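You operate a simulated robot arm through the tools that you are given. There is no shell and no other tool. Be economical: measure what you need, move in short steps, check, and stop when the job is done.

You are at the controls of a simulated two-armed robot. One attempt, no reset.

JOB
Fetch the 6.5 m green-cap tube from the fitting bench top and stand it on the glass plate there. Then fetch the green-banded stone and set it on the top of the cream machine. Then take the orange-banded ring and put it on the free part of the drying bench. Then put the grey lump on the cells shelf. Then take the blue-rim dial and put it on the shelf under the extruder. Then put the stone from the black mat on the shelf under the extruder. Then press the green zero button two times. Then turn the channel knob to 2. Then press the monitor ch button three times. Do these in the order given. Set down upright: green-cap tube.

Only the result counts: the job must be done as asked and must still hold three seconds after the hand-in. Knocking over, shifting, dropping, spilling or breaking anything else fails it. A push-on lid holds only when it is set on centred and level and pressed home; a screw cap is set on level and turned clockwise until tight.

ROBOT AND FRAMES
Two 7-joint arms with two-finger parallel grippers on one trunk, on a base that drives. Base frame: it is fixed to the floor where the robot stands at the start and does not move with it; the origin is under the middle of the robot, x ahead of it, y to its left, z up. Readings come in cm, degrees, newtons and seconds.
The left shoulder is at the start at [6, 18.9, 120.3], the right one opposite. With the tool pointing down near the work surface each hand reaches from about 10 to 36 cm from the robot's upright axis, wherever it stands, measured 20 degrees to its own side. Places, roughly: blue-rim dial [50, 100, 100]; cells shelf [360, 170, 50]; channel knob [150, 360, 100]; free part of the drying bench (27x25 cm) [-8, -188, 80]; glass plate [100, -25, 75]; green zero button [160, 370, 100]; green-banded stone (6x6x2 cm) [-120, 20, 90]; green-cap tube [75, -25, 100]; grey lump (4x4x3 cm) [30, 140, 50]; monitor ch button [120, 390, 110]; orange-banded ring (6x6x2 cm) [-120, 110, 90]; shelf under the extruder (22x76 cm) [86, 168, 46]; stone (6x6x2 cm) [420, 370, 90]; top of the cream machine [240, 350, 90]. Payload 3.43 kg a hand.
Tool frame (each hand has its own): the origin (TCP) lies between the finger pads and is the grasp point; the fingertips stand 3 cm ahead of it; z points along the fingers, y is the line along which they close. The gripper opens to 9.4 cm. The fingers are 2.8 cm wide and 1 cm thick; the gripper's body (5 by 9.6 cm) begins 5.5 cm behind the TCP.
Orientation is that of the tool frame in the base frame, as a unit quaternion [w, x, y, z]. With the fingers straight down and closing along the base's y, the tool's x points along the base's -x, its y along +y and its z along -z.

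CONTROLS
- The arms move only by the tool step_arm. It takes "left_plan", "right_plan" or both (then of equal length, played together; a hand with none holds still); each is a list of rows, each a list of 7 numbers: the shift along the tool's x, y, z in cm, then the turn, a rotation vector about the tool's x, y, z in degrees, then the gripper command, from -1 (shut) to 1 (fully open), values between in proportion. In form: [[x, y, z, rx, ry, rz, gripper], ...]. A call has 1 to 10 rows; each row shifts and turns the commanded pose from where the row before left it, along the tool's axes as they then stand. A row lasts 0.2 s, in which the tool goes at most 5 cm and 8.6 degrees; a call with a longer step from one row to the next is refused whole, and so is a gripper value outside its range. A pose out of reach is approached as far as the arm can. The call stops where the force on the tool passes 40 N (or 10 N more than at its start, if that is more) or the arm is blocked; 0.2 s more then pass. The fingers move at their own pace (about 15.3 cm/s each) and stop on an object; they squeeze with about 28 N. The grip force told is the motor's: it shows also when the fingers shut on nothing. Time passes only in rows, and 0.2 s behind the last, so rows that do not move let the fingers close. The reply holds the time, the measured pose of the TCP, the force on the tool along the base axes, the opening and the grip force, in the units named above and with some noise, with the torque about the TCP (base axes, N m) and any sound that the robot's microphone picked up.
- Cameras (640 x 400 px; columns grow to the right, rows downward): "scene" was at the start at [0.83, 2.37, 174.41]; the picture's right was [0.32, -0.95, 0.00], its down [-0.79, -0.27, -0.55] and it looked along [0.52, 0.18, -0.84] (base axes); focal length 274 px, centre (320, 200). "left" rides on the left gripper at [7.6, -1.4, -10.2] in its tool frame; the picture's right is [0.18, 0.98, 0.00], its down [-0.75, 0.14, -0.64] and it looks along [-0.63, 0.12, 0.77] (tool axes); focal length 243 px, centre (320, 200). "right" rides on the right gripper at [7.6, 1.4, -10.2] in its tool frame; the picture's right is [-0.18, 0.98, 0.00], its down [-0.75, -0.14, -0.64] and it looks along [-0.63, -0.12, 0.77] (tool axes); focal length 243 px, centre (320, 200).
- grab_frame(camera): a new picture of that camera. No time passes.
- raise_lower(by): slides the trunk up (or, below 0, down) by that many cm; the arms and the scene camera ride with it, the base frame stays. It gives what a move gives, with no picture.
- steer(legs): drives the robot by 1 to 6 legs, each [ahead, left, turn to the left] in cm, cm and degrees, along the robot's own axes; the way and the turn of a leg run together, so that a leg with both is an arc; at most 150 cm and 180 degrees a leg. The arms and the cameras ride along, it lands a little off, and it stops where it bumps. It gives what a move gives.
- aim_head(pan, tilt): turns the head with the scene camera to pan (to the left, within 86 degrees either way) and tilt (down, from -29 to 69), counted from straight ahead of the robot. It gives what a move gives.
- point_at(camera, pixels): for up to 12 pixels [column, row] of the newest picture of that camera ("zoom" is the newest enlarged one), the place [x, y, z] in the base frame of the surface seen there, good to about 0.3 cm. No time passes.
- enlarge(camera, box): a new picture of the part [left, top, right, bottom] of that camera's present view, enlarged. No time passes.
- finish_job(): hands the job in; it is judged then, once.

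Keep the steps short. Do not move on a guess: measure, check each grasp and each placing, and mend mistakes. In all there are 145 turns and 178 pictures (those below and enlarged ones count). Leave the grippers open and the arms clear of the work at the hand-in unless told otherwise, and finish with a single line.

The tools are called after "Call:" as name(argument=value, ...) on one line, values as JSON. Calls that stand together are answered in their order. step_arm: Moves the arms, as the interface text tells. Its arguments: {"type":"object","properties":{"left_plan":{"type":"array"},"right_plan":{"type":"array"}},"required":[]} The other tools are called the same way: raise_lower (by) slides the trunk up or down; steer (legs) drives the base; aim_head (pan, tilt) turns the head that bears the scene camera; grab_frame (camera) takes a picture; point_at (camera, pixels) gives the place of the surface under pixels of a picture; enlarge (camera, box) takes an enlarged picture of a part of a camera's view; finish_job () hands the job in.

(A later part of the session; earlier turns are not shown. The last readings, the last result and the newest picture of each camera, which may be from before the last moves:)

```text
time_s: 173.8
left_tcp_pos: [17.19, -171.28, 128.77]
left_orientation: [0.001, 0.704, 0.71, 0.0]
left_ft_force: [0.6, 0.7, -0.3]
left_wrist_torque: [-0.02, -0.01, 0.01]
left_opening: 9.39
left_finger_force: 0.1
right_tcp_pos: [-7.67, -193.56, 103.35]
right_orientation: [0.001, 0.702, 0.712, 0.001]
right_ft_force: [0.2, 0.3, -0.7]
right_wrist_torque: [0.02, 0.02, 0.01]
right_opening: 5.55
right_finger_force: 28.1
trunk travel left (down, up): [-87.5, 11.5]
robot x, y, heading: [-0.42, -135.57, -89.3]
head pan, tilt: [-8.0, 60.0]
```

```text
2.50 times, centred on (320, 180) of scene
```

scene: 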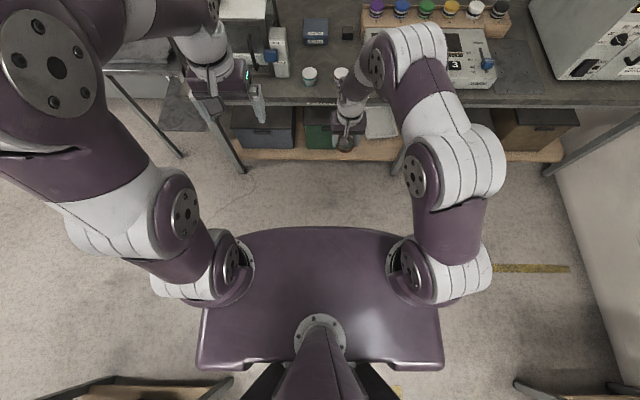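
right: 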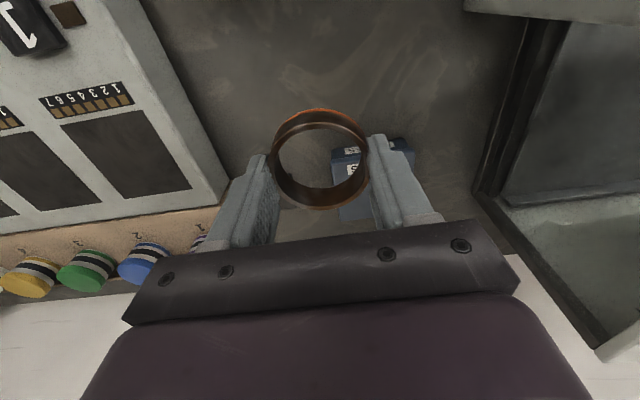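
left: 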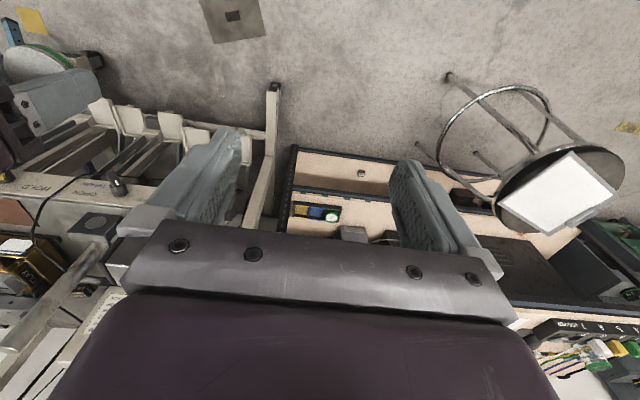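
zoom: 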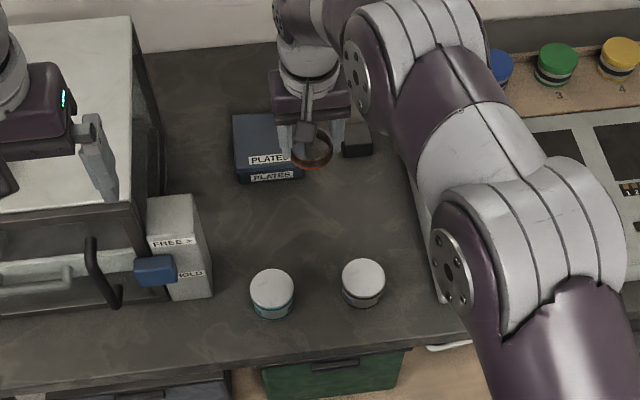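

Ring area is clear (cups end at y≈-183, PLATES box begins at -203.5). I'll shift the ring 1.5 cm back, retract the left hand clear of the device, and lower the trunk 16 cm.

Call:
step_arm(left_plan=[[4, 0, 0, 0, 0, 0, 1], [4, 0, 0, 0, 0, 0, 1], [4, 0, 0, 0, 0, 0, 1], [3, 0, 0, 0, 0, 0, 1]], right_plan=[[1.5, 0, 0, 0, 0, 0, -1], [0, 0, 0, 0, 0, 0, -1], [0, 0, 0, 0, 0, 0, -1], [0, 0, 0, 0, 0, 0, -1]])

Call:
raise_lower(by=-16)

Call:
grab_frame(camera="right")

```text
time_s: 174.8
left_tcp_pos: [16.73, -157.77, 128.21]
left_orientation: [0.001, 0.704, 0.71, -0.001]
left_ft_force: [-0.3, 0.0, 0.2]
left_wrist_torque: [-0.04, 0.01, -0.02]
left_opening: 9.39
left_finger_force: 0.0
left hand out of reach, approached as far as the arm can: row 3, 4
right_tcp_pos: [-7.75, -192.08, 103.29]
right_orientation: [0.001, 0.703, 0.712, 0.0]
right_ft_force: [-0.6, 0.2, -0.8]
right_wrist_torque: [-0.01, 0.01, -0.01]
right_opening: 5.51
right_finger_force: 28.0
trunk travel left (down, up): [-87.5, 11.5]
robot x, y, heading: [-0.28, -135.21, -89.6]
head pan, tilt: [-8.0, 60.0]
```

```text
time_s: 176.6
left_tcp_pos: [16.85, -157.93, 112.26]
left_orientation: [0.001, 0.704, 0.711, -0.001]
left_ft_force: [-0.5, 0.3, -0.4]
left_wrist_torque: [0.03, -0.03, -0.03]
left_opening: 9.4
left_finger_force: 0.1
right_tcp_pos: [-7.75, -192.26, 87.31]
right_orientation: [0.001, 0.703, 0.711, 0.0]
right_ft_force: [0.3, 0.3, -0.9]
right_wrist_torque: [-0.04, 0.01, 0.03]
right_opening: 5.49
right_finger_force: 28.0
trunk travel left (down, up): [-71.5, 27.5]
robot x, y, heading: [-0.61, -135.57, -89.7]
head pan, tilt: [-8.0, 60.0]
```

```text
117 pictures are left
```

right: 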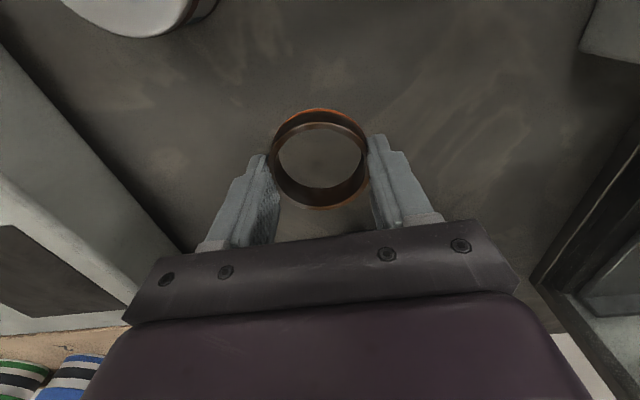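

Clear below. I'll lower 3.6 cm, then feel for contact.

Call:
step_arm(right_plan=[[0, 0, 1.5, 0, 0, 0, -1], [0, 0, 1.3, 0, 0, 0, -1], [0, 0, 0.6, 0, 0, 0, -1], [0, 0, 0.4, 0, 0, 0, -1], [0, 0, 0.3, 0, 0, 0, -1]])

```text
time_s: 177.8
left_tcp_pos: [16.72, -157.84, 112.24]
left_orientation: [0.001, 0.704, 0.71, -0.001]
left_ft_force: [-0.3, -0.4, -0.8]
left_wrist_torque: [0.01, -0.02, -0.01]
left_opening: 9.39
left_finger_force: 0.0
right_tcp_pos: [-7.64, -192.35, 83.38]
right_orientation: [0.002, 0.703, 0.711, 0.0]
right_ft_force: [0.3, -0.3, 9.1]
right_wrist_torque: [0.27, 0.12, 0.04]
right_opening: 5.49
right_finger_force: 28.4
trunk travel left (down, up): [-71.5, 27.5]
robot x, y, heading: [-0.66, -135.12, -89.6]
head pan, tilt: [-8.0, 60.0]
```

Contact (9 N). I'll open and lift.

Call:
step_arm(right_plan=[[0, 0, 0, 0, 0, 0, 0.35], [0, 0, 0, 0, 0, 0, 0.6], [0, 0, 0, 0, 0, 0, 0.6], [0, 0, -2, 0, 0, 0, 0.6], [0, 0, -4, 0, 0, 0, 0.6], [0, 0, -4, 0, 0, 0, 0.6], [0, 0, -4, 0, 0, 0, 1]])

Call:
raise_lower(by=16)

Call:
grab_frame(camera="right")

```text
time_s: 179.4
left_tcp_pos: [16.77, -157.91, 112.4]
left_orientation: [0.001, 0.704, 0.71, -0.001]
left_ft_force: [-0.8, 0.1, 0.4]
left_wrist_torque: [0.03, 0.01, -0.04]
left_opening: 9.4
left_finger_force: 0.1
right_tcp_pos: [-7.65, -192.17, 97.22]
right_orientation: [-0.001, 0.703, 0.711, 0.001]
right_ft_force: [0.5, -1.6, -0.7]
right_wrist_torque: [-0.03, -0.03, -0.01]
right_opening: 9.4
right_finger_force: 0.1
trunk travel left (down, up): [-71.5, 27.5]
robot x, y, heading: [-0.78, -135.46, -89.6]
head pan, tilt: [-8.0, 60.0]
```

```text
time_s: 181.2
left_tcp_pos: [16.72, -157.78, 128.27]
left_orientation: [0.0, 0.704, 0.71, -0.001]
left_ft_force: [-0.2, -0.4, 0.5]
left_wrist_torque: [0.01, 0.01, 0.0]
left_opening: 9.4
left_finger_force: 0.0
right_tcp_pos: [-7.65, -192.22, 113.27]
right_orientation: [0.001, 0.702, 0.712, 0.001]
right_ft_force: [0.3, -0.3, 0.6]
right_wrist_torque: [0.04, 0.01, -0.04]
right_opening: 9.41
right_finger_force: 0.1
trunk travel left (down, up): [-87.5, 11.5]
robot x, y, heading: [-0.47, -135.06, -89.0]
head pan, tilt: [-8.0, 60.0]
```

```text
116 pictures are left
```

right: 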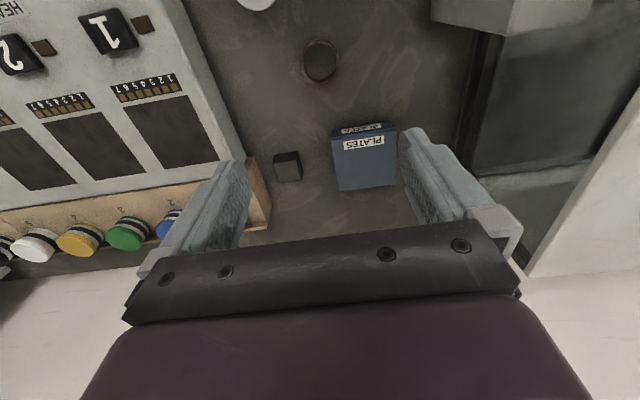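

The ring lies on the free part. Next is the grey lump near (30,140,50). I'll back off, retract the right hand, and drive to the left side of the second bench.

Call:
steer(legs=[[-40, 0, 0], [0, -60, 0], [-150, 0, 0], [-85, 0, 0], [0, 0, 89]])

Call:
step_arm(right_plan=[[4.5, 0, 0, 0, 0, 0, 1], [4.5, 0, 0, 0, 0, 0, 1], [4.5, 0, 0, 0, 0, 0, 1], [4.5, 0, 0, 0, 0, 0, 1]])

Call:
aim_head(pan=0, tilt=40)

Call:
grab_frame(camera="scene")

```text
time_s: 201.4
left_tcp_pos: [-40.81, 151.38, 128.27]
left_orientation: [0.001, 0.017, 1.0, 0.0]
left_ft_force: [-0.3, -0.1, 0.7]
left_wrist_torque: [0.01, 0.01, 0.03]
left_opening: 9.4
left_finger_force: 0.1
right_tcp_pos: [-7.53, 125.34, 113.39]
right_orientation: [0.0, 0.015, 1.0, 0.001]
right_ft_force: [0.2, -0.4, 0.3]
right_wrist_torque: [-0.01, 0.01, 0.0]
right_opening: 9.4
right_finger_force: 0.1
trunk travel left (down, up): [-87.5, 11.5]
robot x, y, heading: [-64.09, 134.8, -1.5]
head pan, tilt: [-8.0, 60.0]
```

```text
time_s: 202.4
left_tcp_pos: [-41.12, 151.4, 128.42]
left_orientation: [0.002, 0.016, 1.0, 0.0]
left_ft_force: [-0.2, 0.2, 0.8]
left_wrist_torque: [-0.02, -0.05, -0.02]
left_opening: 9.41
left_finger_force: 0.2
right_tcp_pos: [-25.69, 125.81, 113.43]
right_orientation: [0.002, 0.015, 1.0, 0.001]
right_ft_force: [-1.0, -0.9, 0.6]
right_wrist_torque: [0.0, -0.01, 0.04]
right_opening: 9.39
right_finger_force: 0.1
trunk travel left (down, up): [-87.5, 11.5]
robot x, y, heading: [-63.77, 135.03, -1.5]
head pan, tilt: [-8.0, 60.0]
```

```text
time_s: 203.3
left_tcp_pos: [-40.84, 151.42, 128.22]
left_orientation: [0.0, 0.017, 1.0, -0.001]
left_ft_force: [0.0, -0.4, -0.3]
left_wrist_torque: [0.0, -0.03, 0.03]
left_opening: 9.4
left_finger_force: 0.0
right_tcp_pos: [-25.54, 125.93, 113.42]
right_orientation: [0.001, 0.014, 1.0, 0.001]
right_ft_force: [0.4, 0.1, 1.0]
right_wrist_torque: [-0.03, 0.02, 0.02]
right_opening: 9.4
right_finger_force: 0.1
trunk travel left (down, up): [-87.5, 11.5]
robot x, y, heading: [-64.22, 134.54, -1.7]
head pan, tilt: [0.0, 40.0]
```

```text
115 pictures are left
```

scene: 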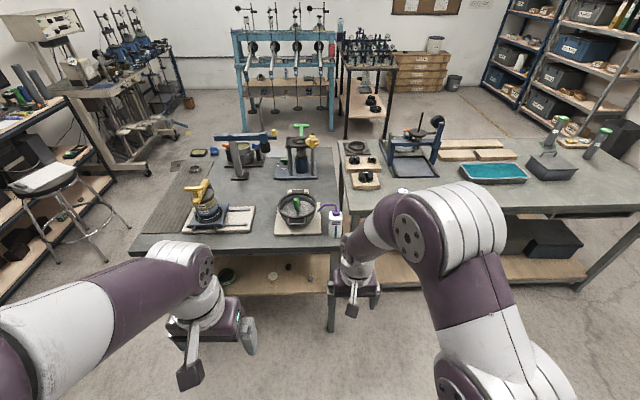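

Call:
enlarge(camera="scene", box=[200, 230, 360, 330])

Call:
point_at(camera="zoom", pixels=[[355, 148], [290, 180], [345, 178], [110, 180], [200, 240], [400, 240], [300, 260], [200, 90], [400, 90], [410, 190]])

Call:
enlarge(camera="scene", box=[330, 90, 400, 140])

Call:
point_at(camera="scene", pixels=[[365, 105], [352, 108], [378, 108], [365, 118], [345, 122], [388, 70]])

```text
4.00 times, centred on (280, 280) of scene
```

zoom: 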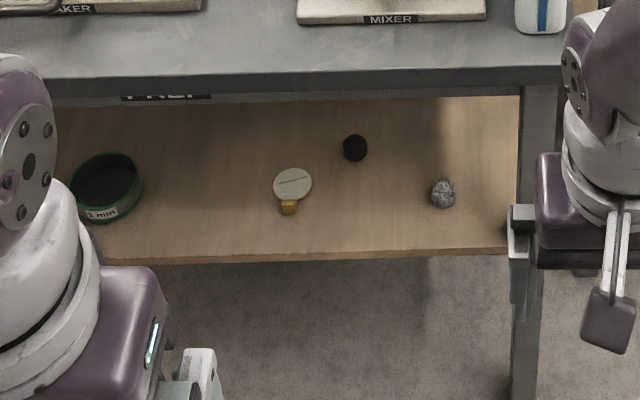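

```text
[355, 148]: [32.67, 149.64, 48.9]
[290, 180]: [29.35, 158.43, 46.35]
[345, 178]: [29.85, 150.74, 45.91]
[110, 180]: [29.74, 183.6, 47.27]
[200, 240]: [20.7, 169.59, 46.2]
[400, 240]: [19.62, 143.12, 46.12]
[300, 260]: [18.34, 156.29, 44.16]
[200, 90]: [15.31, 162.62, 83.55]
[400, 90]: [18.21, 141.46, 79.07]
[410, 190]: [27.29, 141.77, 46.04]
```

```text
8.00 times, centred on (365, 115) of scene
```

zoom: 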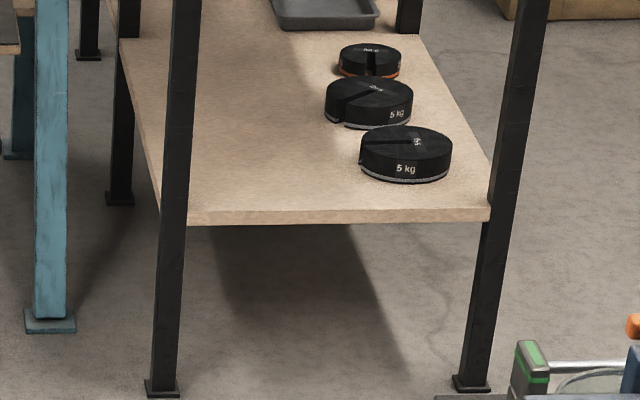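

```text
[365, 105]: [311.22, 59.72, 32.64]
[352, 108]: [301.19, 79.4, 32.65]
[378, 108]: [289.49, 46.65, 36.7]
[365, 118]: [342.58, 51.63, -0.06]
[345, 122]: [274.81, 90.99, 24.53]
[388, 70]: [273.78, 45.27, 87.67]
```

The grey lump is at zoom (443,193), about (27.5,137.5), on the shelf at z=46. I'll lower the trunk 44 cm while still outside the bench, then tilt the right tool 45° forward.

Call:
raise_lower(by=-44)

Call:
step_arm(right_plan=[[0, 0, 4.5, 0, 0, 0, 1], [0, 0, 4.5, 0, 0, 0, 1], [0, 0, 4, 0, 0, 0, 1], [-1, 0, 0, 0, -8, 0, 1], [-1, 0, 0, 0, -8, 0, 1], [-1, 0, 0, 0, -8, 0, 1], [-1, 0, 0, 0, -8, 0, 1], [-1, 0, 0, 0, -8, 0, 1], [-1, 0, 0, 0, -8, 0, 1]])

Call:
steer(legs=[[22, 12, 1.6]])

Call:
grab_frame(camera="right")

```text
refused: -44 is not a number from -40 to 40
```

```text
time_s: 205.3
left_tcp_pos: [-40.71, 151.21, 128.39]
left_orientation: [0.001, 0.016, 1.0, 0.0]
left_ft_force: [-0.2, 0.3, -0.1]
left_wrist_torque: [0.02, 0.01, 0.01]
left_opening: 9.41
left_finger_force: 0.0
right_tcp_pos: [-20.75, 125.16, 101.58]
right_orientation: [0.359, 0.014, 0.933, -0.021]
right_ft_force: [0.4, 0.2, -0.1]
right_wrist_torque: [-0.02, -0.01, 0.02]
right_opening: 9.41
right_finger_force: 0.0
right hand out of reach, approached as far as the arm can: row 7
trunk travel left (down, up): [-87.5, 11.5]
robot x, y, heading: [-63.96, 135.09, -1.6]
head pan, tilt: [0.0, 40.0]
```

```text
time_s: 207.1
left_tcp_pos: [-19.69, 163.58, 128.32]
left_orientation: [0.002, 0.0, 1.0, 0.0]
left_ft_force: [0.0, -1.3, -0.1]
left_wrist_torque: [-0.01, -0.01, 0.01]
left_opening: 9.38
left_finger_force: 0.0
right_tcp_pos: [1.45, 138.12, 101.55]
right_orientation: [0.357, 0.0, 0.934, -0.017]
right_ft_force: [0.0, -0.3, 0.2]
right_wrist_torque: [0.01, 0.0, -0.03]
right_opening: 9.38
right_finger_force: 0.1
trunk travel left (down, up): [-87.5, 11.5]
robot x, y, heading: [-42.16, 147.06, 0.1]
head pan, tilt: [0.0, 40.0]
```

```text
112 pictures are left
```

right: 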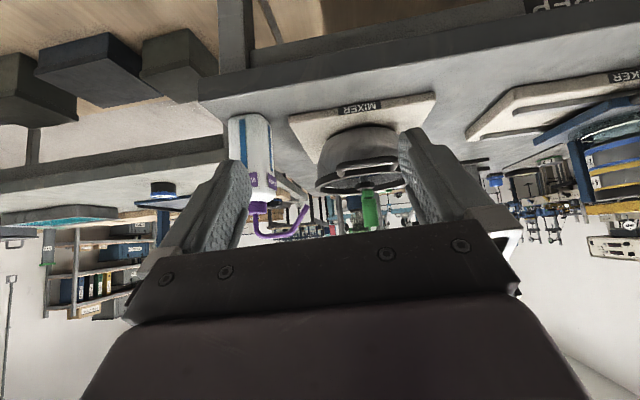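

Trunk moves are limited to ±40 each, but the tilt (42°) worked and the hand is still short of the bench edge (x=14.5). I'll lower 40 now and look.

Call:
raise_lower(by=-40)

Call:
grab_frame(camera="right")

```text
time_s: 210.9
left_tcp_pos: [-19.54, 163.67, 88.24]
left_orientation: [0.001, 0.0, 1.0, 0.0]
left_ft_force: [0.7, 0.7, -0.4]
left_wrist_torque: [-0.01, -0.05, 0.01]
left_opening: 9.42
left_finger_force: 0.0
right_tcp_pos: [1.38, 138.24, 61.61]
right_orientation: [0.357, 0.0, 0.934, -0.017]
right_ft_force: [0.2, 0.9, 0.7]
right_wrist_torque: [-0.02, 0.04, -0.02]
right_opening: 9.38
right_finger_force: 0.1
trunk travel left (down, up): [-47.5, 51.5]
robot x, y, heading: [-42.23, 146.81, -0.1]
head pan, tilt: [0.0, 40.0]
```

```text
111 pictures are left
```

right: 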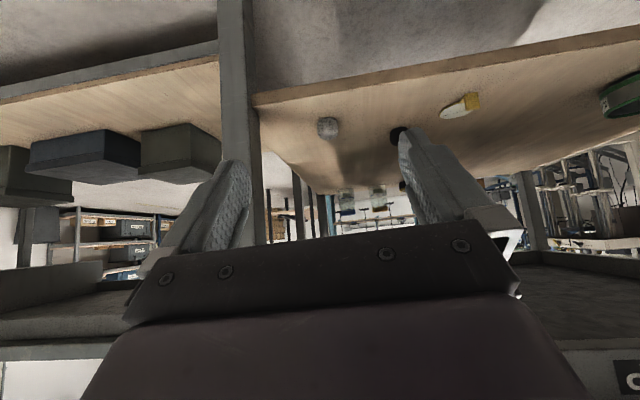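

The lump is at (328,127); a bench leg is to its left. I'll measure both.

Call:
point_at(camera="right", pixels=[[328, 127], [318, 127], [338, 127], [328, 118], [328, 137], [237, 50], [254, 80], [219, 80], [244, 150], [330, 90], [404, 132]])

```text
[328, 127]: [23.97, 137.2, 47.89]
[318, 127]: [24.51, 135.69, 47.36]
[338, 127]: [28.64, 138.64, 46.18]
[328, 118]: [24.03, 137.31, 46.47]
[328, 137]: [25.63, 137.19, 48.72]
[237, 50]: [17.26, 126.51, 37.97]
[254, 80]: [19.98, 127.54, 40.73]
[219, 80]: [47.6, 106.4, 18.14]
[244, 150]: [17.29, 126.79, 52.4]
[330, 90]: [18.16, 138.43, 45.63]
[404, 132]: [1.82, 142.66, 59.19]
```

Lump centre about (26,137.2,47.5). The leg is at y<127.7, so that's clear. I'll drive 18 cm ahead under the bench edge and descend most of the way.

Call:
steer(legs=[[18, 0, 0]])

Call:
step_arm(right_plan=[[0.95, -0.3, 3.2, 0, 0, 0, 1], [0.95, -0.3, 3.2, 0, 0, 0, 1], [0.95, -0.3, 3.0, 0, 0, 0, 1]])

Call:
grab_frame(camera="right")

```text
time_s: 212.4
left_tcp_pos: [-1.9, 163.77, 88.25]
left_orientation: [0.001, 0.0, 1.0, 0.0]
left_ft_force: [0.8, -0.4, 0.1]
left_wrist_torque: [0.0, 0.04, 0.03]
left_opening: 9.41
left_finger_force: 0.1
right_tcp_pos: [18.93, 138.1, 61.55]
right_orientation: [0.357, -0.001, 0.934, -0.016]
right_ft_force: [0.8, -0.5, 0.3]
right_wrist_torque: [0.01, -0.03, 0.01]
right_opening: 9.42
right_finger_force: 0.0
trunk travel left (down, up): [-47.5, 51.5]
robot x, y, heading: [-24.37, 146.55, -0.1]
head pan, tilt: [0.0, 40.0]
```

```text
time_s: 213.2
left_tcp_pos: [-2.04, 163.63, 88.27]
left_orientation: [0.002, 0.0, 1.0, 0.0]
left_ft_force: [0.3, 0.3, 0.6]
left_wrist_torque: [-0.05, 0.01, -0.04]
left_opening: 9.4
left_finger_force: 0.1
right_tcp_pos: [22.96, 136.86, 52.48]
right_orientation: [0.357, -0.001, 0.934, -0.015]
right_ft_force: [-0.3, -0.3, 0.0]
right_wrist_torque: [0.02, -0.02, -0.03]
right_opening: 9.41
right_finger_force: 0.1
trunk travel left (down, up): [-47.5, 51.5]
robot x, y, heading: [-24.97, 146.39, -0.1]
head pan, tilt: [0.0, 40.0]
```

```text
110 pictures are left
```

right: 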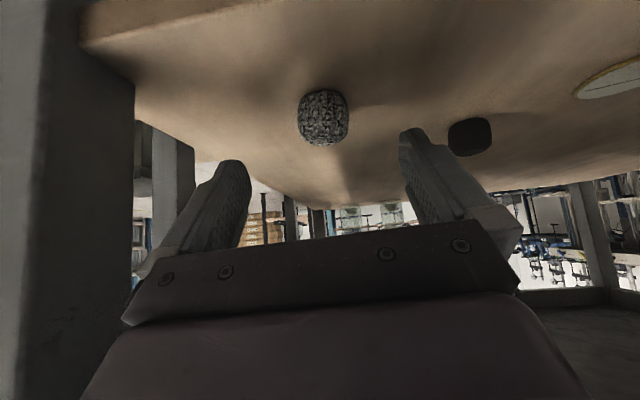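

Call:
point_at(camera="right", pixels=[[324, 118], [302, 118], [346, 118], [324, 95], [324, 143], [470, 135]])

```text
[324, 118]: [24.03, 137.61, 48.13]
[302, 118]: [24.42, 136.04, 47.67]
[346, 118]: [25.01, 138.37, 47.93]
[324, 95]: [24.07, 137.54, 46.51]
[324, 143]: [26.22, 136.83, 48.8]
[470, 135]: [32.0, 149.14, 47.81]
```

Lump centre (25.8,137.3). I'll make the final approach, close, and lift slightly.

Call:
step_arm(right_plan=[[0.3, 0.35, 1.9, 0, 0, 0, 1], [0.3, 0, 1.7, 0, 0, 0, 1], [0, 0, 0, 0, 0, 0, -1], [0, 0, 0, 0, 0, 0, -1], [0, 0, 0, 0, 0, 0, -1], [-0.4, 0, -0.45, 0, 0, 0, -1], [-1, 0, -1.1, 0, 0, 0, -1], [-1.3, 0, -1.5, 0, 0, 0, -1]])

Call:
grab_frame(camera="right")

```text
time_s: 215.0
left_tcp_pos: [-2.08, 163.74, 88.34]
left_orientation: [0.001, 0.001, 1.0, 0.0]
left_ft_force: [-0.3, 0.8, 0.8]
left_wrist_torque: [0.0, -0.04, 0.01]
left_opening: 9.42
left_finger_force: 0.0
right_tcp_pos: [24.99, 137.46, 53.71]
right_orientation: [0.357, -0.001, 0.934, -0.015]
right_ft_force: [-0.2, 1.2, -0.9]
right_wrist_torque: [0.01, 0.0, 0.0]
right_opening: 3.24
right_finger_force: 28.1
trunk travel left (down, up): [-47.5, 51.5]
robot x, y, heading: [-24.55, 146.63, 0.2]
head pan, tilt: [0.0, 40.0]
```

```text
109 pictures are left
```

right: 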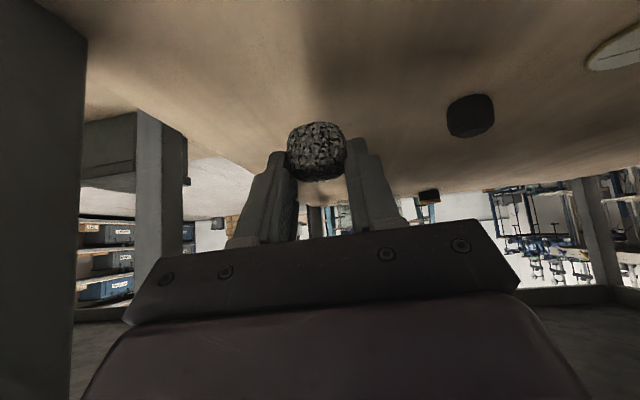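

The grey lump is held (opening 3.2). I'll back out, raise the trunk, and drive along y≈245 toward the cells shelf.

Call:
steer(legs=[[-40, 0, 0]])

Call:
raise_lower(by=40)

Call:
steer(legs=[[0, 98, 0], [150, 0, 0], [110, 0, 0]])

Call:
aim_head(pan=-25, tilt=35)

Call:
grab_frame(camera="scene")

```text
time_s: 217.5
left_tcp_pos: [-41.62, 163.58, 88.33]
left_orientation: [0.001, 0.002, 1.0, 0.001]
left_ft_force: [-0.6, 0.1, -0.6]
left_wrist_torque: [-0.01, -0.03, 0.01]
left_opening: 9.42
left_finger_force: 0.1
right_tcp_pos: [-14.54, 137.14, 53.65]
right_orientation: [0.357, 0.001, 0.934, -0.017]
right_ft_force: [0.5, -0.4, 0.2]
right_wrist_torque: [0.0, 0.01, 0.02]
right_opening: 3.25
right_finger_force: 27.9
trunk travel left (down, up): [-47.5, 51.5]
robot x, y, heading: [-64.13, 147.2, -0.2]
head pan, tilt: [0.0, 40.0]
```

```text
time_s: 221.3
left_tcp_pos: [-41.58, 163.68, 128.29]
left_orientation: [0.001, 0.003, 1.0, 0.0]
left_ft_force: [-0.8, 0.1, 0.3]
left_wrist_torque: [0.03, 0.0, -0.01]
left_opening: 9.39
left_finger_force: 0.0
right_tcp_pos: [-14.6, 137.25, 93.75]
right_orientation: [0.358, 0.002, 0.934, -0.017]
right_ft_force: [-0.3, 0.0, 0.1]
right_wrist_torque: [0.03, 0.0, 0.01]
right_opening: 3.24
right_finger_force: 27.9
trunk travel left (down, up): [-87.5, 11.5]
robot x, y, heading: [-64.04, 146.75, -0.1]
head pan, tilt: [0.0, 40.0]
```

```text
time_s: 238.6
left_tcp_pos: [216.95, 263.76, 128.38]
left_orientation: [0.001, -0.012, 1.0, 0.0]
left_ft_force: [-0.3, 0.2, -0.3]
left_wrist_torque: [0.0, 0.02, -0.02]
left_opening: 9.43
left_finger_force: 0.0
right_tcp_pos: [244.63, 237.96, 93.6]
right_orientation: [0.357, -0.012, 0.934, -0.011]
right_ft_force: [0.4, -0.4, -0.7]
right_wrist_torque: [-0.01, -0.01, 0.0]
right_opening: 3.23
right_finger_force: 28.2
trunk travel left (down, up): [-87.5, 11.5]
robot x, y, heading: [194.94, 246.31, 1.4]
head pan, tilt: [0.0, 40.0]
```

```text
time_s: 239.5
left_tcp_pos: [216.96, 263.83, 128.24]
left_orientation: [0.001, -0.011, 1.0, 0.0]
left_ft_force: [-0.2, -0.2, -0.5]
left_wrist_torque: [0.0, 0.02, -0.01]
left_opening: 9.42
left_finger_force: 0.2
right_tcp_pos: [244.66, 238.19, 93.59]
right_orientation: [0.358, -0.013, 0.934, -0.011]
right_ft_force: [-0.6, -0.3, -1.1]
right_wrist_torque: [-0.01, 0.01, 0.0]
right_opening: 3.23
right_finger_force: 28.2
trunk travel left (down, up): [-87.5, 11.5]
robot x, y, heading: [195.0, 246.17, 1.6]
head pan, tilt: [-25.0, 35.0]
```

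```text
108 pictures are left
```

scene: 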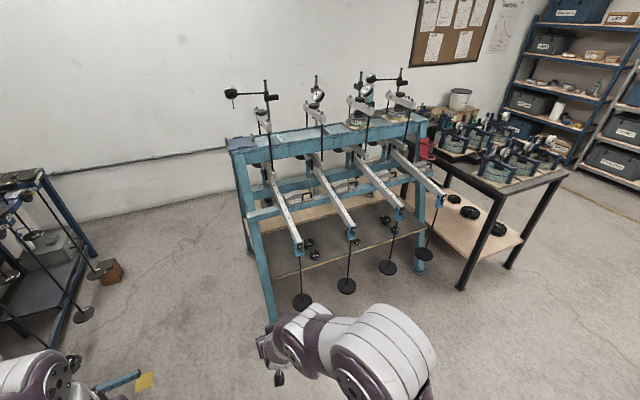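

Call:
enlarge(camera="scene", box=[220, 110, 460, 320])

Call:
point_at(camera="scene", pixels=[[280, 220], [330, 205], [285, 245], [340, 238], [385, 218], [300, 190], [273, 318], [300, 302], [345, 287], [232, 150], [420, 125], [350, 190]])

```text
1.90 times, centred on (340, 215) of scene
```

zoom: 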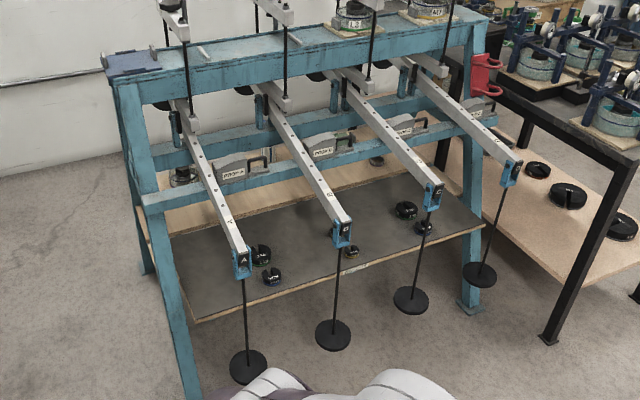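

```text
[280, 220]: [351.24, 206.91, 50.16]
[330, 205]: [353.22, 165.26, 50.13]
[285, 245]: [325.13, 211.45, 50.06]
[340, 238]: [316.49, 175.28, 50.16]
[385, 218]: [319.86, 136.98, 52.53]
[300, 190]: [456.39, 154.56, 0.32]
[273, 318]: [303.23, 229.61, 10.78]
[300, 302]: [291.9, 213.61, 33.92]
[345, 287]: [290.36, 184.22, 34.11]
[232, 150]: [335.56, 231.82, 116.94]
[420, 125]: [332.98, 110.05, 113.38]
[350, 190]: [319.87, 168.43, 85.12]
```

The cells shelf is at z=50. Its back strip (x≈345–365) is bare wood, and the end at y≈228 is open. I'll check floor clearances near the blue bench and the shelf end.

Call:
point_at(camera="scene", pixels=[[112, 283], [85, 318], [98, 275], [140, 385], [95, 255], [225, 185], [262, 212], [245, 232], [262, 258], [268, 205], [250, 240], [310, 210]])

Call:
enlarge(camera="scene", box=[220, 130, 320, 330])

```text
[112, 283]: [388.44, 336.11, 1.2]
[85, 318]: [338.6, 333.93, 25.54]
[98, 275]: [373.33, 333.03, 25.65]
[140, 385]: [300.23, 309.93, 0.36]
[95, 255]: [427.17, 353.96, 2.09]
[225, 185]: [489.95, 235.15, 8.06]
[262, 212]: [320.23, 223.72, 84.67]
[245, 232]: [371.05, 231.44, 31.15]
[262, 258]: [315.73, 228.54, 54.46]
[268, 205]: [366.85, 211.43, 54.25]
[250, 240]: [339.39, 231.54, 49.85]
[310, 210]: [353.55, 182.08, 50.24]
```

```text
2.00 times, centred on (270, 230) of scene
```

zoom: 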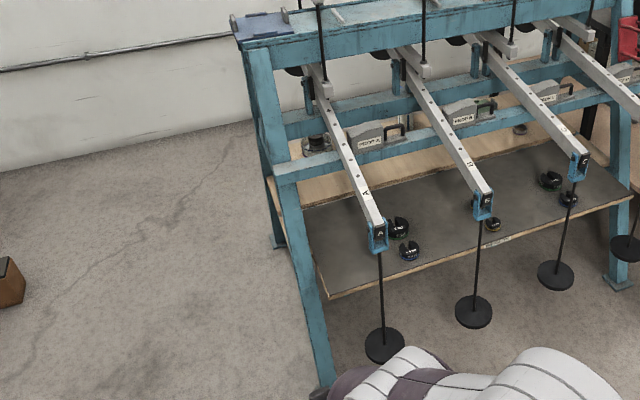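

Clear enough. I'll drive past the frame's end along y≈272, then to (359,288), and turn to face its end (-y).

Call:
steer(legs=[[0, 22, -1.6], [100, 0, 0], [64, 18, 0], [0, 0, -90]])

Call:
aim_head(pan=-5, tilt=48)

Call:
grab_frame(camera="scene")

```text
time_s: 252.3
left_tcp_pos: [380.62, 266.0, 128.22]
left_orientation: [0.001, 0.63, 0.776, 0.0]
left_ft_force: [0.4, -0.1, -0.6]
left_wrist_torque: [0.04, 0.02, -0.01]
left_opening: 9.39
left_finger_force: 0.1
right_tcp_pos: [361.02, 234.21, 93.74]
right_orientation: [0.269, 0.583, 0.731, -0.232]
right_ft_force: [0.2, 0.2, -0.5]
right_wrist_torque: [0.01, -0.01, 0.0]
right_opening: 3.24
right_finger_force: 28.0
trunk travel left (down, up): [-87.5, 11.5]
robot x, y, heading: [359.23, 284.48, -78.4]
head pan, tilt: [-25.0, 35.0]
stopped in leg 4: the force on the tool passed its limit at 97 N (the readings are from after the stop); the commanded pose is now the measured one
```

```text
time_s: 253.2
left_tcp_pos: [380.6, 265.95, 128.34]
left_orientation: [0.001, 0.63, 0.776, 0.0]
left_ft_force: [0.3, -0.5, 0.5]
left_wrist_torque: [0.01, -0.01, 0.02]
left_opening: 9.38
left_finger_force: 0.1
right_tcp_pos: [361.1, 234.16, 93.67]
right_orientation: [0.27, 0.583, 0.73, -0.233]
right_ft_force: [-0.9, 0.1, 0.5]
right_wrist_torque: [-0.01, 0.02, 0.01]
right_opening: 3.23
right_finger_force: 28.3
trunk travel left (down, up): [-87.5, 11.5]
robot x, y, heading: [359.3, 284.69, -78.4]
head pan, tilt: [-5.0, 48.0]
```

```text
105 pictures are left
```

scene: 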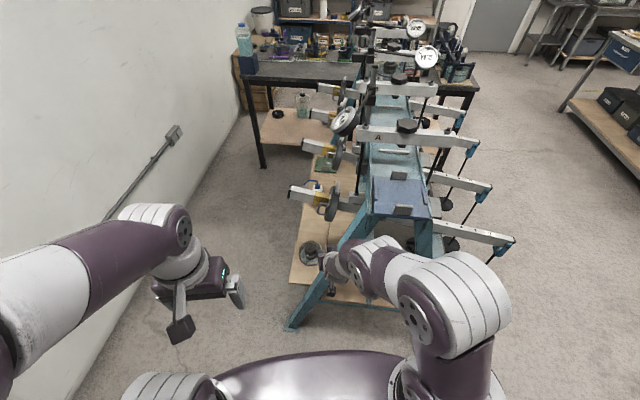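

The right hand touched the rear leg of the frame while turning. I'll back away 15 cm, finish the turn, and check that nothing moved.

Call:
steer(legs=[[-14, 0, 0], [0, 0, -11.6]])

Call:
grab_frame(camera="scene")

Call:
grab_frame(camera="right")

```text
time_s: 255.2
left_tcp_pos: [373.86, 275.64, 128.27]
left_orientation: [0.001, 0.703, 0.711, 0.0]
left_ft_force: [-0.3, 0.7, 0.7]
left_wrist_torque: [0.01, 0.01, 0.02]
left_opening: 9.42
left_finger_force: 0.0
right_tcp_pos: [348.42, 248.12, 93.82]
right_orientation: [0.245, 0.651, 0.671, -0.257]
right_ft_force: [0.0, -0.2, 0.3]
right_wrist_torque: [-0.02, 0.01, 0.02]
right_opening: 3.22
right_finger_force: 27.7
trunk travel left (down, up): [-87.5, 11.5]
robot x, y, heading: [356.56, 298.05, -89.5]
head pan, tilt: [-5.0, 48.0]
```

```text
104 pictures are left
```

scene: 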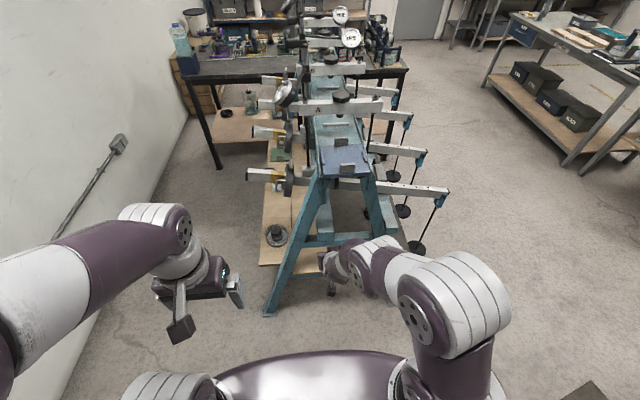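

```text
103 pictures are left
```

right: 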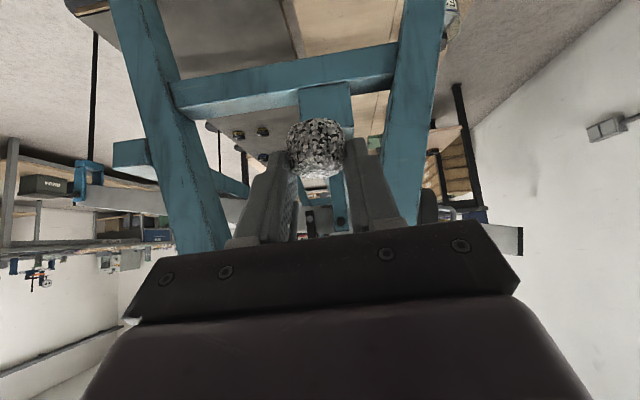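

There's a crossbar at this end, but the wooden shelf extends out behind the rear leg. I'll measure that strip.

Call:
point_at(camera="scene", pixels=[[262, 262], [284, 258], [270, 205], [264, 200], [276, 232], [320, 240], [268, 312], [285, 215], [262, 178], [100, 340], [60, 240], [288, 175]])

Call:
enlarge(camera="scene", box=[230, 80, 400, 320])

```text
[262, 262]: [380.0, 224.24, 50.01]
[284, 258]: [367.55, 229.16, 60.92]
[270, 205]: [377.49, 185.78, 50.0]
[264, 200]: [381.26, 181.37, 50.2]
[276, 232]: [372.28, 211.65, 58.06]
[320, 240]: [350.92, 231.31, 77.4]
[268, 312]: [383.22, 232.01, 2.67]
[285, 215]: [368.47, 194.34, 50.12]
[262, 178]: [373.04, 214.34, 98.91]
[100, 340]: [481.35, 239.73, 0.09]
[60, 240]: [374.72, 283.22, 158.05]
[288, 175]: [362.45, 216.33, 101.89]
```

```text
1.67 times, centred on (315, 200) of scene
```

zoom: 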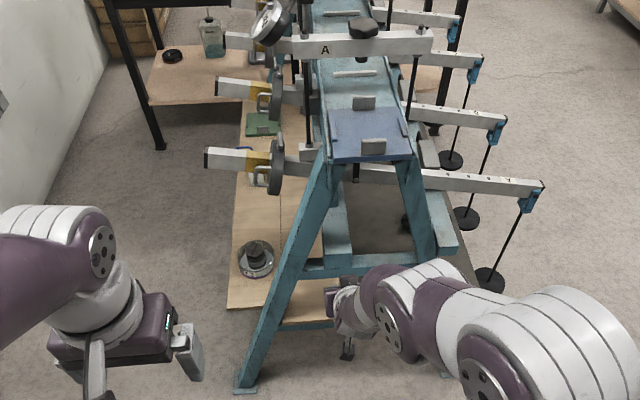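

The shelf's free wood strip spans x 347–383; a cell sits at (373,212). I'll go round to the rear aisle (wall at x≈490), face -x, and lower the trunk there.

Call:
steer(legs=[[0, 86, 0], [0, 0, -90.5]])

Call:
raise_lower(by=-38)

Call:
aim_head(pan=50, tilt=35)

Call:
grab_frame(camera="scene")

```text
time_s: 263.7
left_tcp_pos: [421.39, 281.95, 128.3]
left_orientation: [0.0, 1.0, -0.011, -0.001]
left_ft_force: [0.9, 1.0, 0.2]
left_wrist_torque: [0.02, 0.01, 0.01]
left_opening: 9.41
left_finger_force: 0.0
right_tcp_pos: [394.71, 308.02, 93.81]
right_orientation: [-0.014, 0.935, -0.001, -0.356]
right_ft_force: [-0.3, -0.4, -0.8]
right_wrist_torque: [0.0, -0.03, 0.01]
right_opening: 3.22
right_finger_force: 28.2
trunk travel left (down, up): [-87.5, 11.5]
robot x, y, heading: [444.46, 298.76, 178.8]
head pan, tilt: [-5.0, 48.0]
```

```text
time_s: 267.4
left_tcp_pos: [421.42, 281.88, 90.32]
left_orientation: [0.0, 1.0, -0.01, -0.001]
left_ft_force: [-0.4, -0.6, -0.3]
left_wrist_torque: [-0.01, 0.0, -0.02]
left_opening: 9.41
left_finger_force: 0.1
right_tcp_pos: [394.68, 308.04, 55.77]
right_orientation: [-0.014, 0.934, -0.001, -0.356]
right_ft_force: [-0.2, 0.9, 0.1]
right_wrist_torque: [0.02, -0.03, -0.01]
right_opening: 3.23
right_finger_force: 28.0
trunk travel left (down, up): [-49.5, 49.5]
robot x, y, heading: [443.95, 298.48, 179.0]
head pan, tilt: [-5.0, 48.0]
```

```text
time_s: 268.6
left_tcp_pos: [421.26, 281.92, 90.2]
left_orientation: [0.0, 1.0, -0.011, -0.001]
left_ft_force: [-0.7, 0.5, 0.1]
left_wrist_torque: [0.01, 0.0, 0.01]
left_opening: 9.4
left_finger_force: 0.0
right_tcp_pos: [394.77, 308.09, 55.78]
right_orientation: [-0.014, 0.934, -0.001, -0.356]
right_ft_force: [-0.4, 1.0, -0.8]
right_wrist_torque: [-0.01, -0.01, -0.02]
right_opening: 3.23
right_finger_force: 27.4
trunk travel left (down, up): [-49.5, 49.5]
robot x, y, heading: [444.51, 298.51, 178.8]
head pan, tilt: [50.0, 35.0]
```

```text
101 pictures are left
```

scene: 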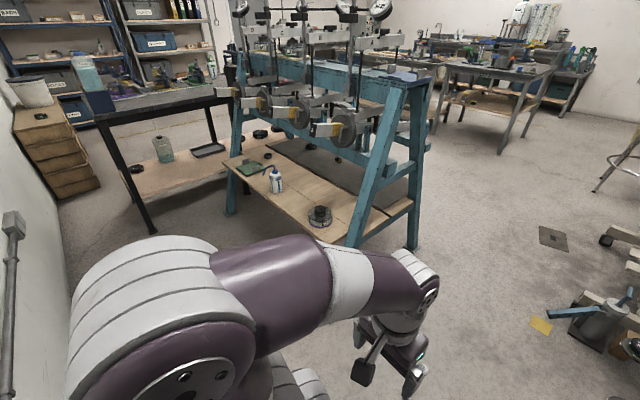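

I can see the strip: the cell at (320,213), a bottle at (276,180), and free space between. I'll measure.

Call:
point_at(camera="scene", pixels=[[300, 205], [292, 196], [276, 188], [318, 225], [310, 190], [265, 205], [340, 242], [340, 128], [312, 130], [250, 165]])

Call:
enlarge(camera="scene", box=[210, 80, 430, 260])

```text
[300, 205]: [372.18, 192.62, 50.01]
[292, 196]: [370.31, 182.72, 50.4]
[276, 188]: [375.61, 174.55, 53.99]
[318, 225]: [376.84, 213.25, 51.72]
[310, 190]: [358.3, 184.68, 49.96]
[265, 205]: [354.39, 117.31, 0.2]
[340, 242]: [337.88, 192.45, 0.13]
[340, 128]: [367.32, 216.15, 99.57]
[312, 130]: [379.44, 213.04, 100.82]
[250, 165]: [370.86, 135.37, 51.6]
```

```text
2.22 times, centred on (320, 170) of scene
```

zoom: 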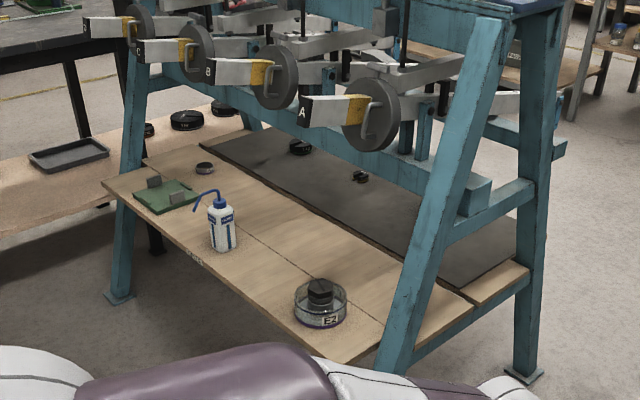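

Spot chosen: (371,197), between the cell and the bottle. I'll strafe left 111 cm in the rear aisle.

Call:
steer(legs=[[0, 0, 1.2], [0, 111, 0]])

Call:
grab_frame(camera="right")

```text
time_s: 274.7
left_tcp_pos: [421.61, 169.08, 90.32]
left_orientation: [0.0, 1.0, 0.0, 0.0]
left_ft_force: [-0.8, -0.6, -0.3]
left_wrist_torque: [-0.02, 0.02, -0.01]
left_opening: 9.42
left_finger_force: 0.1
right_tcp_pos: [394.63, 194.81, 55.8]
right_orientation: [-0.01, 0.934, 0.008, -0.356]
right_ft_force: [0.3, 0.5, -0.1]
right_wrist_torque: [-0.01, 0.0, -0.02]
right_opening: 3.21
right_finger_force: 28.0
trunk travel left (down, up): [-49.5, 49.5]
robot x, y, heading: [444.09, 186.24, 179.9]
head pan, tilt: [50.0, 35.0]
```

```text
99 pictures are left
```

right: 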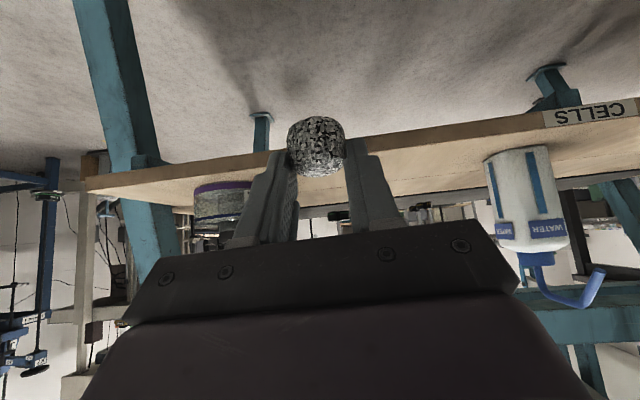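

I'll drive 22.5 cm ahead with a 2 cm shift to the right.

Call:
steer(legs=[[22.5, -2, 0]])

Call:
grab_frame(camera="right")

```text
time_s: 276.4
left_tcp_pos: [398.99, 171.2, 90.28]
left_orientation: [0.0, 1.0, 0.001, 0.0]
left_ft_force: [-0.7, -0.6, 0.1]
left_wrist_torque: [0.02, -0.03, 0.02]
left_opening: 9.38
left_finger_force: 0.0
right_tcp_pos: [371.95, 196.77, 55.64]
right_orientation: [-0.01, 0.934, 0.008, -0.356]
right_ft_force: [-1.5, -0.7, -1.3]
right_wrist_torque: [-0.01, -0.03, -0.05]
right_opening: 3.22
right_finger_force: 27.8
trunk travel left (down, up): [-49.5, 49.5]
robot x, y, heading: [421.58, 188.06, -180.2]
head pan, tilt: [50.0, 35.0]
```

```text
98 pictures are left
```

right: 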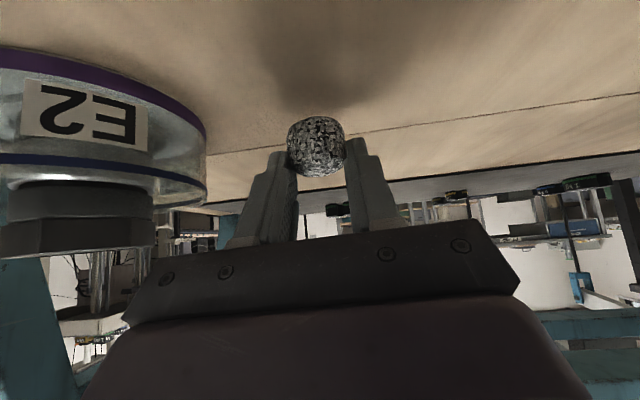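

Cell E2 is clear of the hand. I'll lower straight down (tool x 0.67, z 0.745 per cm) until contact.

Call:
step_arm(right_plan=[[0.53, 0, 0.6, 0, 0, 0, -1], [0.53, 0, 0.6, 0, 0, 0, -1], [0.2, 0, 0.22, 0, 0, 0, -1], [0.2, 0, 0.22, 0, 0, 0, -1], [0.15, 0, 0.17, 0, 0, 0, -1]])

```text
time_s: 277.6
left_tcp_pos: [399.21, 171.0, 90.44]
left_orientation: [0.001, 1.0, 0.0, -0.001]
left_ft_force: [0.0, 0.2, 0.2]
left_wrist_torque: [-0.02, 0.01, 0.03]
left_opening: 9.39
left_finger_force: 0.1
right_tcp_pos: [371.84, 196.66, 53.54]
right_orientation: [-0.01, 0.933, 0.009, -0.359]
right_ft_force: [-3.1, 1.8, 19.7]
right_wrist_torque: [-0.19, 0.24, -0.05]
right_opening: 3.2
right_finger_force: 28.1
trunk travel left (down, up): [-49.5, 49.5]
robot x, y, heading: [421.78, 187.98, -180.0]
head pan, tilt: [50.0, 35.0]
```

Contact. I'll open and retreat along the tool axis.

Call:
step_arm(right_plan=[[-0.07, 0, -0.07, 0, 0, 0, -0.1], [0, 0, 0, 0, 0, 0, 0.4], [0, 0, 0, 0, 0, 0, 0.6], [0, 0, -2.5, 0, 0, 0, 0.6], [0, 0, -3, 0, 0, 0, 0.6]])

Call:
grab_frame(camera="right")

```text
time_s: 278.8
left_tcp_pos: [399.17, 171.18, 90.18]
left_orientation: [0.001, 1.0, 0.0, -0.001]
left_ft_force: [0.7, 0.3, 0.6]
left_wrist_torque: [-0.01, -0.02, -0.01]
left_opening: 9.42
left_finger_force: 0.1
right_tcp_pos: [375.71, 196.8, 57.42]
right_orientation: [-0.01, 0.935, 0.009, -0.356]
right_ft_force: [0.0, 0.0, 0.2]
right_wrist_torque: [0.05, -0.02, -0.02]
right_opening: 7.53
right_finger_force: 0.1
trunk travel left (down, up): [-49.5, 49.5]
robot x, y, heading: [421.9, 188.28, -180.1]
head pan, tilt: [50.0, 35.0]
```

```text
97 pictures are left
```

right: 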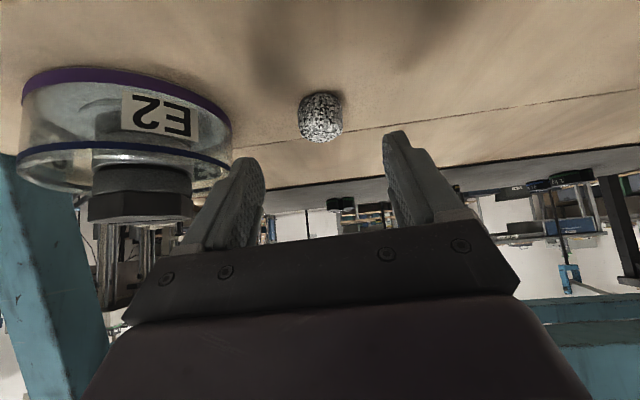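

The lump is on the cells shelf. I'll back out, return to the aisle end, raise the trunk, and drive round to the blue-rim dial at the left end of bench one.

Call:
steer(legs=[[-22.5, 0, 0], [0, -111, 0]])

Call:
raise_lower(by=38)

Call:
steer(legs=[[72, 26, 0], [150, 5, 0], [150, 20, 0], [125, 0, 0]])

```text
time_s: 285.7
left_tcp_pos: [421.67, 279.93, 90.32]
left_orientation: [0.001, 1.0, 0.002, -0.001]
left_ft_force: [-0.3, 0.3, -0.6]
left_wrist_torque: [0.01, -0.01, -0.04]
left_opening: 9.39
left_finger_force: 0.2
right_tcp_pos: [398.19, 305.48, 57.45]
right_orientation: [-0.01, 0.934, 0.01, -0.356]
right_ft_force: [0.5, 0.4, -1.0]
right_wrist_torque: [0.0, 0.01, -0.01]
right_opening: 7.52
right_finger_force: 0.1
trunk travel left (down, up): [-49.5, 49.5]
robot x, y, heading: [444.26, 296.96, -179.9]
head pan, tilt: [50.0, 35.0]
```

```text
time_s: 289.4
left_tcp_pos: [421.69, 279.67, 128.12]
left_orientation: [0.0, 1.0, 0.002, -0.001]
left_ft_force: [0.0, 0.5, -0.3]
left_wrist_torque: [-0.02, -0.01, 0.0]
left_opening: 9.39
left_finger_force: 0.1
right_tcp_pos: [398.11, 305.47, 95.55]
right_orientation: [-0.009, 0.935, 0.011, -0.356]
right_ft_force: [0.1, 0.1, 0.5]
right_wrist_torque: [0.03, 0.0, 0.01]
right_opening: 7.52
right_finger_force: 0.0
trunk travel left (down, up): [-87.5, 11.5]
robot x, y, heading: [444.45, 297.09, -179.8]
head pan, tilt: [50.0, 35.0]
```

```text
refused: leg 2 is longer than a leg can be; nothing moved
```

Call:
steer(legs=[[72, 26, 0], [145, 5, 0], [145, 20, 0], [140, 0, 0]])

```text
time_s: 313.9
left_tcp_pos: [-81.82, 233.09, 128.3]
left_orientation: [0.0, 1.0, -0.009, -0.001]
left_ft_force: [-0.3, -0.8, 0.0]
left_wrist_torque: [0.0, -0.03, -0.01]
left_opening: 9.41
left_finger_force: 0.0
right_tcp_pos: [-104.87, 259.34, 95.57]
right_orientation: [-0.014, 0.934, 0.0, -0.356]
right_ft_force: [-0.5, 0.9, 0.1]
right_wrist_torque: [0.0, -0.03, -0.01]
right_opening: 7.52
right_finger_force: 0.2
trunk travel left (down, up): [-87.5, 11.5]
robot x, y, heading: [-58.76, 249.54, 178.9]
head pan, tilt: [50.0, 35.0]
```

Call:
steer(legs=[[0, 0, -179], [-4, 0, 0], [0, -150, 0], [0, -20, 0], [35, 0, 0]])

Call:
aim_head(pan=15, tilt=45)

Call:
grab_frame(camera="scene")

Call:
enlarge(camera="scene", box=[220, 80, 440, 220])

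```text
time_s: 332.1
left_tcp_pos: [1.24, 98.09, 128.44]
left_orientation: [0.001, -0.012, 1.0, 0.0]
left_ft_force: [0.2, -0.7, 0.6]
left_wrist_torque: [0.02, 0.03, -0.01]
left_opening: 9.41
left_finger_force: 0.0
right_tcp_pos: [25.43, 73.04, 95.61]
right_orientation: [0.357, -0.02, 0.934, -0.006]
right_ft_force: [-0.3, 0.1, -0.1]
right_wrist_torque: [-0.01, 0.0, -0.03]
right_opening: 7.53
right_finger_force: 0.0
trunk travel left (down, up): [-87.5, 11.5]
robot x, y, heading: [-20.9, 80.48, 1.2]
head pan, tilt: [50.0, 35.0]
```

```text
time_s: 333.1
left_tcp_pos: [1.24, 98.11, 128.39]
left_orientation: [0.001, -0.012, 1.0, 0.001]
left_ft_force: [-0.1, 0.9, -0.9]
left_wrist_torque: [-0.03, 0.0, 0.0]
left_opening: 9.39
left_finger_force: 0.0
right_tcp_pos: [25.4, 72.95, 95.57]
right_orientation: [0.356, -0.02, 0.934, -0.007]
right_ft_force: [-0.1, -0.1, -1.2]
right_wrist_torque: [-0.01, -0.02, 0.0]
right_opening: 7.52
right_finger_force: 0.1
trunk travel left (down, up): [-87.5, 11.5]
robot x, y, heading: [-21.07, 80.55, 1.7]
head pan, tilt: [15.0, 45.0]
```

```text
96 pictures are left
```

scene: 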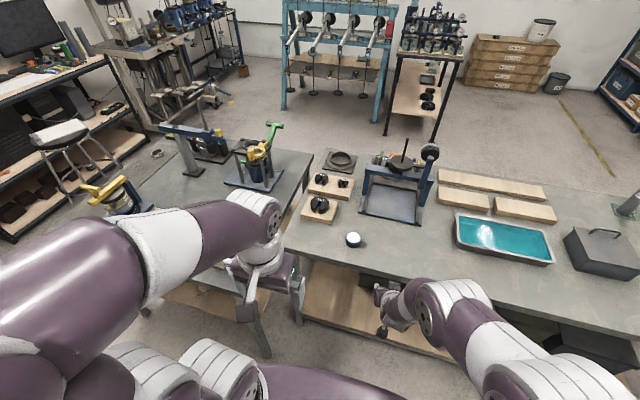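

```text
2.86 times, centred on (330, 150) of scene
```

zoom: 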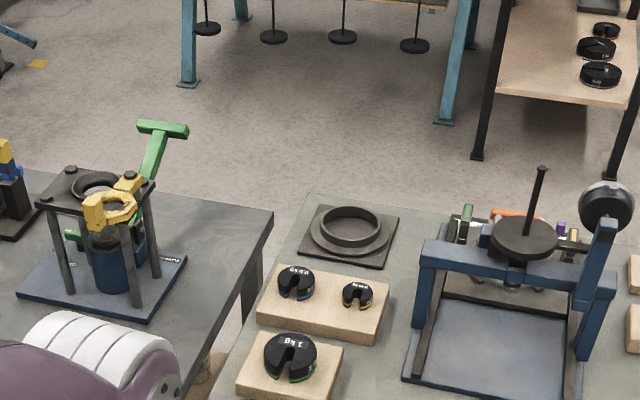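

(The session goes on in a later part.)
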